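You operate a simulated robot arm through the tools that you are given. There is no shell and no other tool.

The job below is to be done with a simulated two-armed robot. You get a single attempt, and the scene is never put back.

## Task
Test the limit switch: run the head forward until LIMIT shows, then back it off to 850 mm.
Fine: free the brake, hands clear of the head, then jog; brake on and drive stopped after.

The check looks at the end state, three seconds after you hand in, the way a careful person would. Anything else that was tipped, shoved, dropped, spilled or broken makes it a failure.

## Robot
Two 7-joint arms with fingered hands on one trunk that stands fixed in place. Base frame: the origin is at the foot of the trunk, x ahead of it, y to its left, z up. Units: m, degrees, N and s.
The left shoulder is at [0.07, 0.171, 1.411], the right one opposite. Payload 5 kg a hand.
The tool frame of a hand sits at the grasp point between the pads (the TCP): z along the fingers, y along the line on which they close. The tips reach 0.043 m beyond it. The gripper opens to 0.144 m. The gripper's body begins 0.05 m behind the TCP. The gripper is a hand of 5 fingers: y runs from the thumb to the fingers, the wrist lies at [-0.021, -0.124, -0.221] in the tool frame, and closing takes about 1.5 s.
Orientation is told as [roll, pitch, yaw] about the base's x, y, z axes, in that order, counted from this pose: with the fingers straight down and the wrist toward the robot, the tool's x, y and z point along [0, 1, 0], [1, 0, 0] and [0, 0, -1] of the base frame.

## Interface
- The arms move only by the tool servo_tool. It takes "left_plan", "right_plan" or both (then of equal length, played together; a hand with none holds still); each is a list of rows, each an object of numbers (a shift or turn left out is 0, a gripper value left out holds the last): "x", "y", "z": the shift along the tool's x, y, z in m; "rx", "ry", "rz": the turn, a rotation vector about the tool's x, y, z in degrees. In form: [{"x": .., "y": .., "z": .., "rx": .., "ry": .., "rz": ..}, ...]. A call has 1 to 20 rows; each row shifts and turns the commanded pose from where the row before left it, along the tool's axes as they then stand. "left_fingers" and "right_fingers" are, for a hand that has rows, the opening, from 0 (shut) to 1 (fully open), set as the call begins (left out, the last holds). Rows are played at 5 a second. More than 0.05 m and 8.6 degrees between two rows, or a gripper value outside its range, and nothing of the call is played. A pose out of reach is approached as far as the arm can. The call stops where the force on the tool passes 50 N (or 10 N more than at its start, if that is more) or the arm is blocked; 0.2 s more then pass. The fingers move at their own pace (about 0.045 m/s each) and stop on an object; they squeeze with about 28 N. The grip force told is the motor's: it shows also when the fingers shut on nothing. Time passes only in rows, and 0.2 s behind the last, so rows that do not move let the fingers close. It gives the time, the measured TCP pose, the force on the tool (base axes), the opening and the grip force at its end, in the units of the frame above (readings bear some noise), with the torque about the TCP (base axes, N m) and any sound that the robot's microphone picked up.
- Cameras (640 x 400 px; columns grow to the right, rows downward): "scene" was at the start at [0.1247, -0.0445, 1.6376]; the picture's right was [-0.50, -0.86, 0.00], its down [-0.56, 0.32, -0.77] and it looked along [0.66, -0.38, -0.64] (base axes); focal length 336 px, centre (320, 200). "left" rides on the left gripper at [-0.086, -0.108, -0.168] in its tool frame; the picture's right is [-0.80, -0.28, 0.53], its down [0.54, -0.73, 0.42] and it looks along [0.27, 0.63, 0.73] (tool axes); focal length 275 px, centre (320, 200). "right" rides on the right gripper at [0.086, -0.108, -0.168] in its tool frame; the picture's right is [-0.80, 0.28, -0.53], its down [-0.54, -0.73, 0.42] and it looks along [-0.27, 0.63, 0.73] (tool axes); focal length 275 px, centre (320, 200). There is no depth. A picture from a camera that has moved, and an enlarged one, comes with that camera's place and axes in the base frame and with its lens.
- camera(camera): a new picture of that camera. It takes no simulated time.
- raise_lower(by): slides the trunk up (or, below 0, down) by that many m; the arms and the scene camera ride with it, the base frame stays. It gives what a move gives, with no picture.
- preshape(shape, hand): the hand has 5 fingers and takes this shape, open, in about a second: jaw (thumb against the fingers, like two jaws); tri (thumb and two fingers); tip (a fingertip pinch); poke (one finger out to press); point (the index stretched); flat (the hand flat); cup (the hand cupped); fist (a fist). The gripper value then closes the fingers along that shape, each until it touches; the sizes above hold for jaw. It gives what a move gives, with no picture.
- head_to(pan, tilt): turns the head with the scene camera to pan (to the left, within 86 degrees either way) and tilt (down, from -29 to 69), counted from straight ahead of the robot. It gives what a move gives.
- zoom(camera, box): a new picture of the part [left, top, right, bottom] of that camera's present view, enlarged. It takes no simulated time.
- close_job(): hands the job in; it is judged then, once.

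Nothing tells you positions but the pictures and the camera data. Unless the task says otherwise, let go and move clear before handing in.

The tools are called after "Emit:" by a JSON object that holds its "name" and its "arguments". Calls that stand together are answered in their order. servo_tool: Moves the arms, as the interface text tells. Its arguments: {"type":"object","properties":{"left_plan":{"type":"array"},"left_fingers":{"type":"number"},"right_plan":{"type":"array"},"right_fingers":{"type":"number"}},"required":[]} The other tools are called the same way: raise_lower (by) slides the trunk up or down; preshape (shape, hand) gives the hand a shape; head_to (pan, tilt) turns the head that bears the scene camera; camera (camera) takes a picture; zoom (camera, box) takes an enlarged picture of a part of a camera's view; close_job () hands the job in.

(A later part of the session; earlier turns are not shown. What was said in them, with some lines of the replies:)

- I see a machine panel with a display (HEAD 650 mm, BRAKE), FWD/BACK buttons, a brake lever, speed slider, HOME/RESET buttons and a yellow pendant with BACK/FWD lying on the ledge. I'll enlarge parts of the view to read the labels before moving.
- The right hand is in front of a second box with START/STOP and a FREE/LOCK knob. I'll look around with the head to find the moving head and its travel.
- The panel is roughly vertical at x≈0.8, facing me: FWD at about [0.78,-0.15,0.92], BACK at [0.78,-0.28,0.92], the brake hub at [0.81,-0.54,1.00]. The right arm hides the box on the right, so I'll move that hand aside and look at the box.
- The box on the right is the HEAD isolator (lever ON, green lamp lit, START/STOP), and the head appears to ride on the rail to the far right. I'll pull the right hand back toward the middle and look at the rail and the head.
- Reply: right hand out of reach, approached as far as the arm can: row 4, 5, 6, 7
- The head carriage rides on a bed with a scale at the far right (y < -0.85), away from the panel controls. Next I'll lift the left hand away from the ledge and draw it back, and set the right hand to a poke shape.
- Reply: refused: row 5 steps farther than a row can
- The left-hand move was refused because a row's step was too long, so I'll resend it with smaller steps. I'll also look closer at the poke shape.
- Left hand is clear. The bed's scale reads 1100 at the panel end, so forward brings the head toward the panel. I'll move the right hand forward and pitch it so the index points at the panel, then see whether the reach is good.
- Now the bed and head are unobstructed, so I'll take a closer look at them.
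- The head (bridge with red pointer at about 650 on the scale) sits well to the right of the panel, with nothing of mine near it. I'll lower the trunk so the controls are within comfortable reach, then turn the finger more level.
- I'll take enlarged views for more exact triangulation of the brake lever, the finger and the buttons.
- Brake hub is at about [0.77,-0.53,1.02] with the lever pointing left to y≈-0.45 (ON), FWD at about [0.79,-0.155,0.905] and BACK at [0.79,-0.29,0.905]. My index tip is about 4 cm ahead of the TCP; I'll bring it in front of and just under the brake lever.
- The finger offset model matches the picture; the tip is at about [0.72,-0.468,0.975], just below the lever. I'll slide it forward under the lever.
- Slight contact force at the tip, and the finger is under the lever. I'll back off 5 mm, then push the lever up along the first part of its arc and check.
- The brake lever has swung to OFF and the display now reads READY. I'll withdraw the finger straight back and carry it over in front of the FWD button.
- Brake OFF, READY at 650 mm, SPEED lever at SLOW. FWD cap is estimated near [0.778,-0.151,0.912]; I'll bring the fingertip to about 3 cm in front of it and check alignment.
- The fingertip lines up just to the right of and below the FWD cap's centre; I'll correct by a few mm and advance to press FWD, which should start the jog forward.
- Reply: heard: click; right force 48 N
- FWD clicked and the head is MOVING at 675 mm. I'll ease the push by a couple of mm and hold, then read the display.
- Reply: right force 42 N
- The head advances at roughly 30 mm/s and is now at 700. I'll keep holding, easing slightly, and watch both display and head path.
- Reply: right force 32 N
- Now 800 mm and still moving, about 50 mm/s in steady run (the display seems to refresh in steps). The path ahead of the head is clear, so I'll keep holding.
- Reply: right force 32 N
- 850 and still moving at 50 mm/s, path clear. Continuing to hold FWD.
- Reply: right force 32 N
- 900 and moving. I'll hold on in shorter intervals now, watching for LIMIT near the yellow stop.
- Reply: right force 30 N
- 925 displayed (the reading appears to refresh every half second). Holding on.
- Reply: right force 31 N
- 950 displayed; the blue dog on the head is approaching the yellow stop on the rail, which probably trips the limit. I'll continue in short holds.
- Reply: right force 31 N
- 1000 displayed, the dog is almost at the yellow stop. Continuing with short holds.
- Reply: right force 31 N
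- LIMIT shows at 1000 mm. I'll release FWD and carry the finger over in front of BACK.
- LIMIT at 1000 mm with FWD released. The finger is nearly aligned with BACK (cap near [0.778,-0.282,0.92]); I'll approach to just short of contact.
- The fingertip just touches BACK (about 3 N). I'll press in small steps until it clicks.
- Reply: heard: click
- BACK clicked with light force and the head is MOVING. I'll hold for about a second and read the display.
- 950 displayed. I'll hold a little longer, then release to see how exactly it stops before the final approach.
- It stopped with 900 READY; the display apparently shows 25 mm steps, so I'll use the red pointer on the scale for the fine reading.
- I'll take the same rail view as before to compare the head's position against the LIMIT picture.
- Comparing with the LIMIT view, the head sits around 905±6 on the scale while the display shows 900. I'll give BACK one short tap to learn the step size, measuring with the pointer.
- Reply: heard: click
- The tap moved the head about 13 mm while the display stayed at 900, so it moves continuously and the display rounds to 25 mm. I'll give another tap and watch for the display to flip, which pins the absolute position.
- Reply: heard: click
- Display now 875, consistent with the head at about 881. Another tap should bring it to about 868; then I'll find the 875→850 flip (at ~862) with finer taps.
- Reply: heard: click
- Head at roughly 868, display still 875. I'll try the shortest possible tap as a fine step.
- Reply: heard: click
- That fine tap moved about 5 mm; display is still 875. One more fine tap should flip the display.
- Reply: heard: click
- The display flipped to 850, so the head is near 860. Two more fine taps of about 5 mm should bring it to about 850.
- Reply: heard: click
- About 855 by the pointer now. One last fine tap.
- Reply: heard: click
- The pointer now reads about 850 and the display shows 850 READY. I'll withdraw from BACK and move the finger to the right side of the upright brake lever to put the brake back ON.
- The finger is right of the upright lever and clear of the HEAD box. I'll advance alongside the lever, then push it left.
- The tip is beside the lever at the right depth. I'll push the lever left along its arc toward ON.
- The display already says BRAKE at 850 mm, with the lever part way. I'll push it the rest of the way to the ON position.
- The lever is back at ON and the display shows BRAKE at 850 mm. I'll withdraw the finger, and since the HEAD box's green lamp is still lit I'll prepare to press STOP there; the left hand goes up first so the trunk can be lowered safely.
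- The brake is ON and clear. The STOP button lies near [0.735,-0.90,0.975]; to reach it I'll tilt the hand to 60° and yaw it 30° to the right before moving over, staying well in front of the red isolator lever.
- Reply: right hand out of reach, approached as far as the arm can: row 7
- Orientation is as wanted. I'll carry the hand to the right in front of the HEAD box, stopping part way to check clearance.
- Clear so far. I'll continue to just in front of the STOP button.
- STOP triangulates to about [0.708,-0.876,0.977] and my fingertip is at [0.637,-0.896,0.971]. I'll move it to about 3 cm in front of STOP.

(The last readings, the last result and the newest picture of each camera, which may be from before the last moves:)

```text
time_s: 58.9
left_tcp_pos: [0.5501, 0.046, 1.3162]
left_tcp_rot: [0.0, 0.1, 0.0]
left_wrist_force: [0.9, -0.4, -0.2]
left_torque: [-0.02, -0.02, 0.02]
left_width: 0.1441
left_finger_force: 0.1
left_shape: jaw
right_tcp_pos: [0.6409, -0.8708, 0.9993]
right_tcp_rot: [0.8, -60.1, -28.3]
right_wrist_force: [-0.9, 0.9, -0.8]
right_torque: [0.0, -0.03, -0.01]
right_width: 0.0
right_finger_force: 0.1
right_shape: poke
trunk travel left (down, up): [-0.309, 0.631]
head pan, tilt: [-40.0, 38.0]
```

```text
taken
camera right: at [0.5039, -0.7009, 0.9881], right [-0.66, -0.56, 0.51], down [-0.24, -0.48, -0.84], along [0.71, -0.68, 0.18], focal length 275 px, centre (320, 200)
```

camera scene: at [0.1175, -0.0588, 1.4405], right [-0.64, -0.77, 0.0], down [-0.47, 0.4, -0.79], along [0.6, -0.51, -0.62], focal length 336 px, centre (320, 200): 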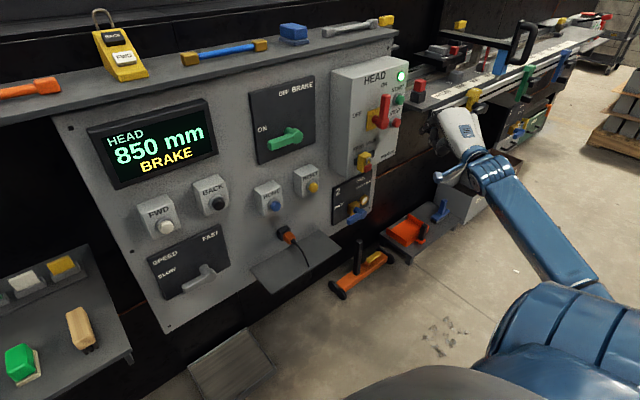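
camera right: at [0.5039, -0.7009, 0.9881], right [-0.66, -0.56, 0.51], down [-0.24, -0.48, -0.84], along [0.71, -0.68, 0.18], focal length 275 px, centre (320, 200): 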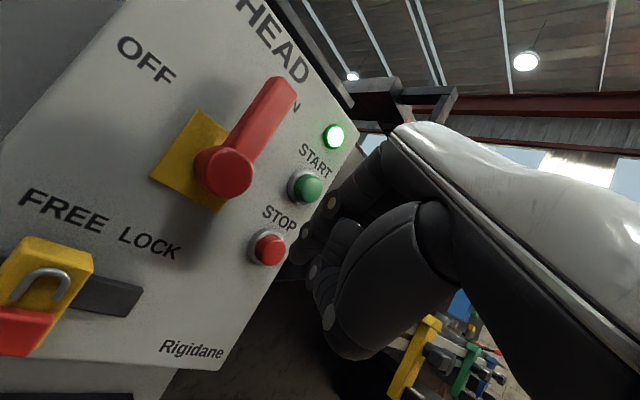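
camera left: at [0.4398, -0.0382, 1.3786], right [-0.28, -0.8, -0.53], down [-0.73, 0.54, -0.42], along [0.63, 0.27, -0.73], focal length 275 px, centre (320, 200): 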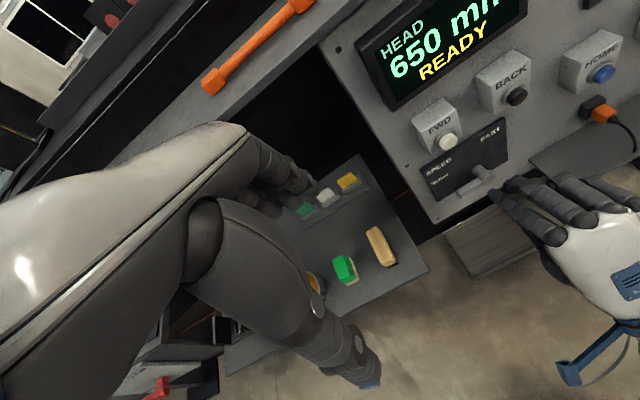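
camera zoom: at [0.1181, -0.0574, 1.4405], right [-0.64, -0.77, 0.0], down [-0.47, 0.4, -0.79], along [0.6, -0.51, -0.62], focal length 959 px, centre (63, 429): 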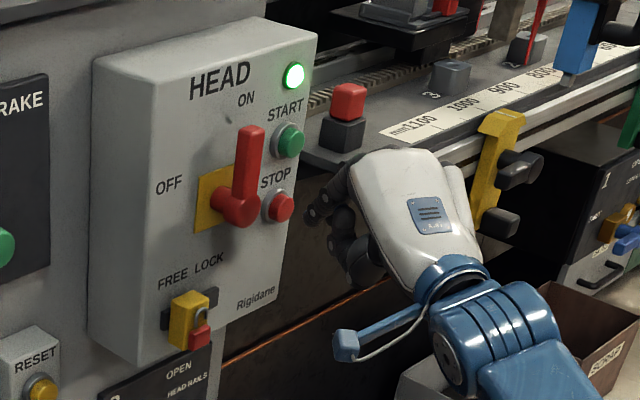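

The fingertip is about 3–4 cm in front of STOP and lined up with it. I'll advance along +x until contact.

Emit:
{"name": "servo_tool", "arguments": {"right_plan": [{"x": 0.0077, "y": 0.0067, "z": 0.0077}, {"x": 0.0059, "y": 0.0055, "z": 0.0095}, {}]}}

Emit:
{"name": "zoom", "arguments": {"camera": "scene", "box": [340, 50, 480, 190]}}

Emit:
{"name": "zoom", "arguments": {"camera": "right", "box": [180, 100, 400, 300]}}

```text
time_s: 59.7
left_tcp_pos: [0.5487, 0.0468, 1.3164]
left_tcp_rot: [0.0, 0.0, 0.2]
left_wrist_force: [-0.2, 0.1, 0.2]
left_torque: [0.01, -0.02, 0.01]
left_width: 0.1437
left_finger_force: 0.1
left_shape: jaw
right_tcp_pos: [0.6668, -0.8681, 1.0032]
right_tcp_rot: [0.8, -60.1, -28.2]
right_wrist_force: [-0.2, 0.4, 0.1]
right_torque: [0.01, -0.02, 0.03]
right_width: 0.0
right_finger_force: 0.1
right_shape: poke
trunk travel left (down, up): [-0.309, 0.631]
head pan, tilt: [-40.0, 38.0]
```

```text
2.86 times, centred on (410, 120) of scene
camera zoom: at [0.1167, -0.0572, 1.4407], right [-0.64, -0.77, 0.0], down [-0.47, 0.4, -0.79], along [0.6, -0.51, -0.62], focal length 959 px, centre (63, 429)
```

zoom: 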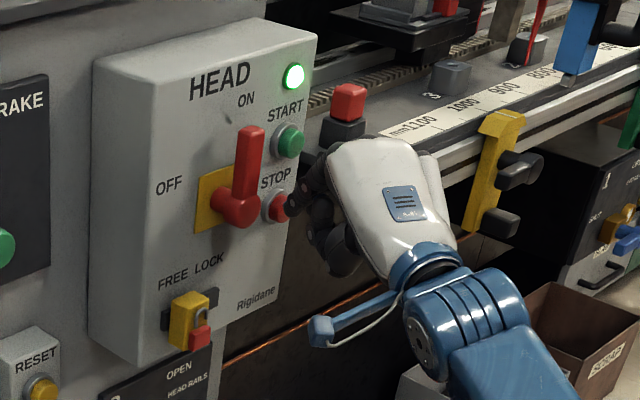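

```text
2.00 times, centred on (290, 200) of right
camera zoom: at [0.5296, -0.6992, 0.991], right [-0.66, -0.56, 0.51], down [-0.24, -0.48, -0.84], along [0.72, -0.68, 0.18], focal length 551 px, centre (380, 200)
```

zoom: 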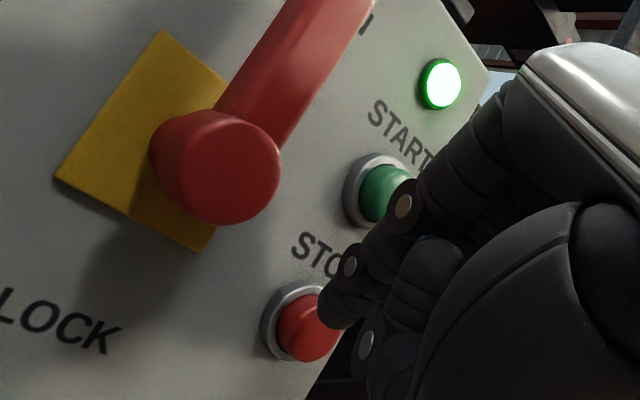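

The tip is right at the cap but a few mm high; I'll lower slightly and press in small steps.

Emit:
{"name": "servo_tool", "arguments": {"right_plan": [{"x": 0.0028, "y": -0.0017, "z": 0.0071}, {"x": 0.0023, "y": 0.0022, "z": 0.0038}]}}

Emit:
{"name": "zoom", "arguments": {"camera": "scene", "box": [340, 50, 480, 190]}}

Emit:
{"name": "zoom", "arguments": {"camera": "right", "box": [180, 100, 400, 300]}}

```text
time_s: 60.3
left_tcp_pos: [0.5491, 0.046, 1.3163]
left_tcp_rot: [0.0, 0.1, 0.1]
left_wrist_force: [0.0, 0.0, 0.0]
left_torque: [0.0, 0.03, -0.01]
left_width: 0.1442
left_finger_force: 0.1
left_shape: jaw
right_tcp_pos: [0.6782, -0.8689, 0.9997]
right_tcp_rot: [0.8, -60.0, -28.2]
right_wrist_force: [-0.4, -0.8, -0.3]
right_torque: [-0.01, -0.03, -0.01]
right_width: 0.0001
right_finger_force: 0.0
right_shape: poke
trunk travel left (down, up): [-0.309, 0.631]
head pan, tilt: [-40.0, 38.0]
```

```text
2.86 times, centred on (410, 120) of scene
camera zoom: at [0.1173, -0.057, 1.4406], right [-0.64, -0.77, 0.0], down [-0.47, 0.4, -0.79], along [0.6, -0.51, -0.62], focal length 959 px, centre (63, 429)
```

zoom: 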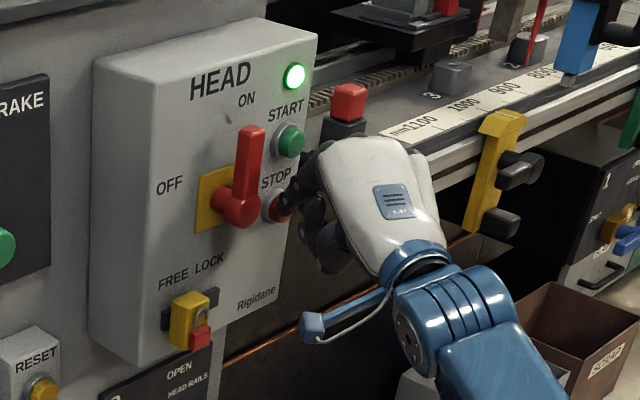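

```text
2.00 times, centred on (290, 200) of right
camera zoom: at [0.5411, -0.7003, 0.9886], right [-0.66, -0.56, 0.51], down [-0.24, -0.48, -0.84], along [0.72, -0.68, 0.18], focal length 551 px, centre (380, 200)
```

zoom: 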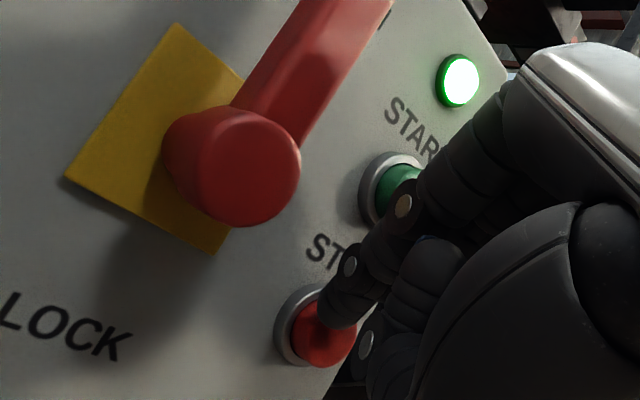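

No contact yet; the STOP cap centre appears slightly lower and further right. I'll correct by about 1 cm and continue inward.

Emit:
{"name": "servo_tool", "arguments": {"right_plan": [{"x": -0.006, "y": -0.0022, "z": 0.0103}, {"x": 0.0014, "y": 0.0013, "z": 0.0023}]}}

Emit:
{"name": "zoom", "arguments": {"camera": "scene", "box": [340, 50, 480, 190]}}

Emit:
{"name": "zoom", "arguments": {"camera": "right", "box": [180, 100, 400, 300]}}

```text
time_s: 60.9
left_tcp_pos: [0.5486, 0.0479, 1.3166]
left_tcp_rot: [0.0, 0.1, 0.1]
left_wrist_force: [-0.2, 0.0, -0.7]
left_torque: [0.01, -0.04, -0.03]
left_width: 0.144
left_finger_force: 0.0
left_shape: jaw
right_tcp_pos: [0.6845, -0.88, 0.9928]
right_tcp_rot: [0.9, -60.1, -28.3]
right_wrist_force: [-4.4, 1.6, -0.6]
right_torque: [0.02, 0.12, 0.05]
right_width: 0.0001
right_finger_force: 0.0
right_shape: poke
trunk travel left (down, up): [-0.309, 0.631]
head pan, tilt: [-40.0, 38.0]
heard: click
```

```text
2.86 times, centred on (410, 120) of scene
camera zoom: at [0.1167, -0.0568, 1.4407], right [-0.64, -0.77, 0.0], down [-0.47, 0.4, -0.79], along [0.6, -0.51, -0.62], focal length 959 px, centre (63, 429)
```

zoom: 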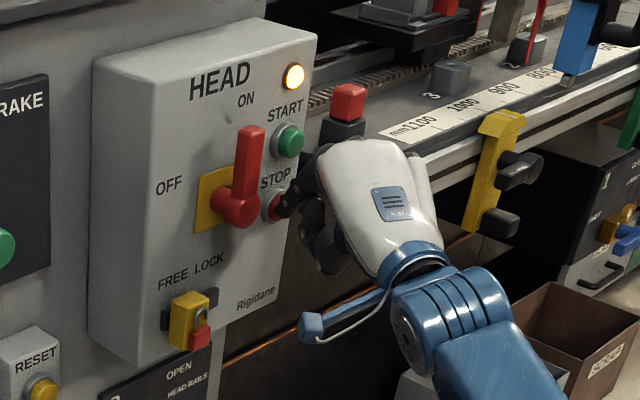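

```text
2.00 times, centred on (290, 200) of right
camera zoom: at [0.5476, -0.7102, 0.9814], right [-0.66, -0.56, 0.51], down [-0.24, -0.48, -0.84], along [0.71, -0.68, 0.18], focal length 551 px, centre (380, 200)
```

zoom: 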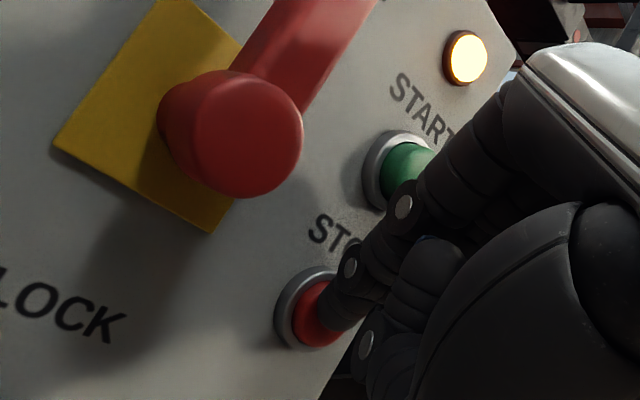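

STOP clicked and the lamp turned from green to amber: the drive is stopped. I'll withdraw straight back and check the display.

Emit:
{"name": "servo_tool", "arguments": {"right_plan": [{"x": -0.0141, "y": -0.0132, "z": -0.0229}, {"x": -0.0188, "y": -0.0176, "z": -0.0305}, {"x": -0.0188, "y": -0.0176, "z": -0.0305}, {}, {}]}}

Emit:
{"name": "camera", "arguments": {"camera": "scene"}}

Emit:
{"name": "zoom", "arguments": {"camera": "scene", "box": [80, 80, 280, 300]}}

Emit:
{"name": "zoom", "arguments": {"camera": "scene", "box": [320, 40, 460, 190]}}

Emit:
{"name": "zoom", "arguments": {"camera": "scene", "box": [455, 45, 525, 95]}}

```text
time_s: 62.1
left_tcp_pos: [0.5489, 0.0464, 1.3167]
left_tcp_rot: [0.1, 0.1, 0.0]
left_wrist_force: [-0.3, 0.3, 0.6]
left_torque: [-0.02, -0.01, 0.01]
left_width: 0.144
left_finger_force: 0.1
left_shape: jaw
right_tcp_pos: [0.5756, -0.8797, 0.9912]
right_tcp_rot: [0.7, -60.2, -28.2]
right_wrist_force: [-1.2, -0.2, 0.7]
right_torque: [0.0, 0.01, 0.04]
right_width: 0.0
right_finger_force: 0.1
right_shape: poke
trunk travel left (down, up): [-0.309, 0.631]
head pan, tilt: [-40.0, 38.0]
```

```text
taken
camera scene: at [0.1169, -0.0573, 1.4407], right [-0.64, -0.77, 0.0], down [-0.47, 0.4, -0.79], along [0.6, -0.51, -0.62], focal length 336 px, centre (320, 200)
```

scene: 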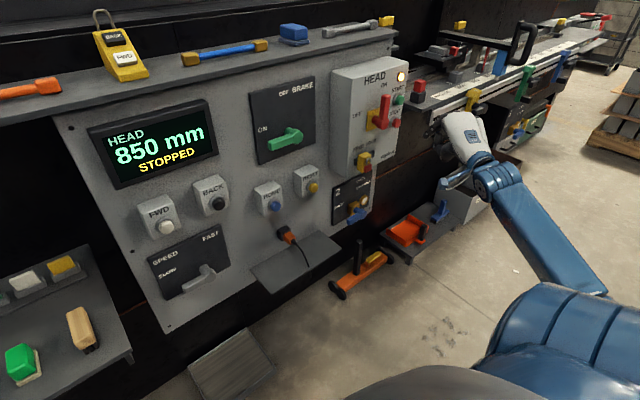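

```text
1.82 times, centred on (180, 190) of scene
camera zoom: at [0.1169, -0.0573, 1.4407], right [-0.64, -0.77, 0.0], down [-0.47, 0.4, -0.79], along [0.6, -0.51, -0.62], focal length 610 px, centre (574, 218)
```

zoom: 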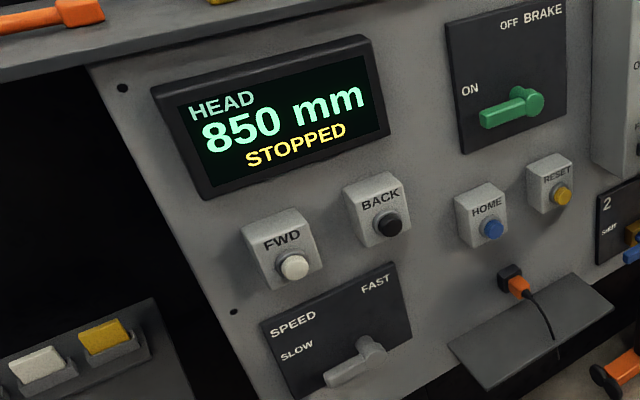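

```text
2.67 times, centred on (390, 115) of scene
camera zoom: at [0.1169, -0.0573, 1.4407], right [-0.64, -0.77, 0.0], down [-0.47, 0.4, -0.79], along [0.6, -0.51, -0.62], focal length 895 px, centre (133, 427)
```

zoom: 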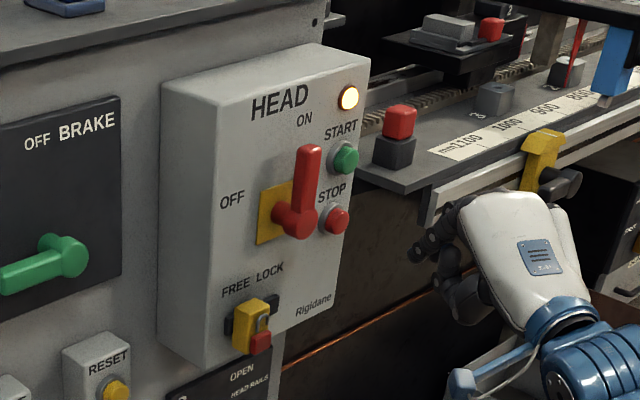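

```text
8.00 times, centred on (490, 70) of scene
camera zoom: at [0.1169, -0.0573, 1.4407], right [-0.64, -0.77, 0.0], down [-0.47, 0.4, -0.79], along [0.6, -0.51, -0.62], focal length 2684 px, centre (-1040, 1240)
```

zoom: 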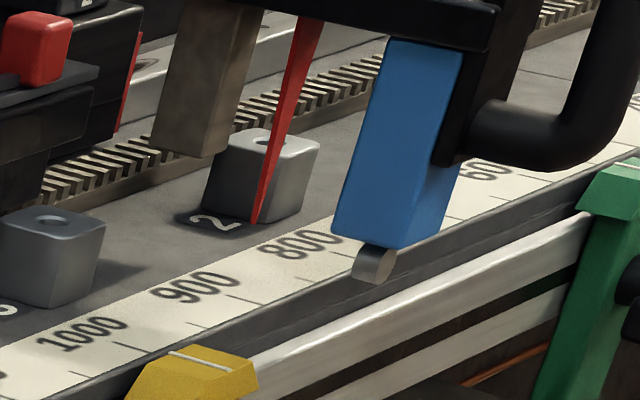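

Display: 850 mm STOPPED; brake lever at ON, drive lamp amber, pointer unchanged. I'll move the right hand clear of the machine and take a last look.

Emit:
{"name": "servo_tool", "arguments": {"right_plan": [{"x": -0.014, "y": -0.013, "z": -0.022}, {"x": 0.0283, "y": -0.0072, "z": -0.0328}, {"x": 0.0283, "y": -0.0072, "z": -0.0328}, {"x": 0.0283, "y": -0.0072, "z": -0.0328}, {"x": 0.0283, "y": -0.0072, "z": -0.0328}]}}

Emit:
{"name": "camera", "arguments": {"camera": "scene"}}

Emit:
{"name": "zoom", "arguments": {"camera": "scene", "box": [80, 60, 420, 270]}}

```text
time_s: 63.3
left_tcp_pos: [0.5493, 0.0468, 1.3177]
left_tcp_rot: [0.0, 0.0, 0.1]
left_wrist_force: [0.2, 0.4, -0.3]
left_torque: [-0.04, 0.0, 0.01]
left_width: 0.1443
left_finger_force: 0.1
left_shape: jaw
right_tcp_pos: [0.483, -0.7179, 1.0353]
right_tcp_rot: [0.7, -60.1, -28.1]
right_wrist_force: [0.7, 1.1, 0.9]
right_torque: [-0.02, 0.04, -0.04]
right_width: 0.0002
right_finger_force: 0.0
right_shape: poke
trunk travel left (down, up): [-0.309, 0.631]
head pan, tilt: [-40.0, 38.0]
```

```text
taken
camera scene: at [0.1168, -0.0553, 1.4408], right [-0.64, -0.77, 0.0], down [-0.47, 0.39, -0.79], along [0.6, -0.51, -0.61], focal length 336 px, centre (320, 200)
```

scene: 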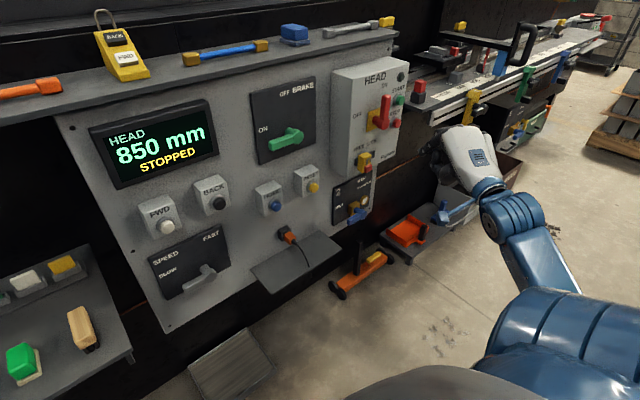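

```text
1.88 times, centred on (250, 165) of scene
camera zoom: at [0.1168, -0.0553, 1.4408], right [-0.64, -0.77, 0.0], down [-0.47, 0.39, -0.79], along [0.6, -0.51, -0.61], focal length 632 px, centre (452, 266)
```

zoom: 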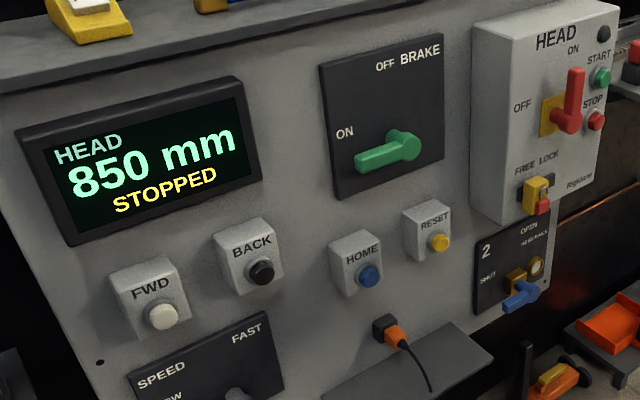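

The display reads 850 mm STOPPED, the brake lever is at ON, the drive lamp is out, both hands are clear and nothing else was disturbed. Handing in.

Emit:
{"name": "close_job", "arguments": {}}

```text
The job is handed in.
```

The limit switch works: with the brake off, I ran the head forward and LIMIT showed at 1000 mm. I then backed the head off to 850 mm, put the brake back on and stopped the drive.

- **Final position:** The display reads 850 mm. It only steps in 25 mm, so I set the last part using the red pointer on the scale. The head should be within a few millimetres of 850.
- **Machine state:** The brake lever is at ON. I pressed STOP on the HEAD box, so the display shows STOPPED and the drive lamp is out. The isolator is still on, and the speed lever is still at SLOW as I found it.
- **Clearance:** Both hands were clear of the head during the jog and are clear of the machine now. I saw nothing else moved or knocked.
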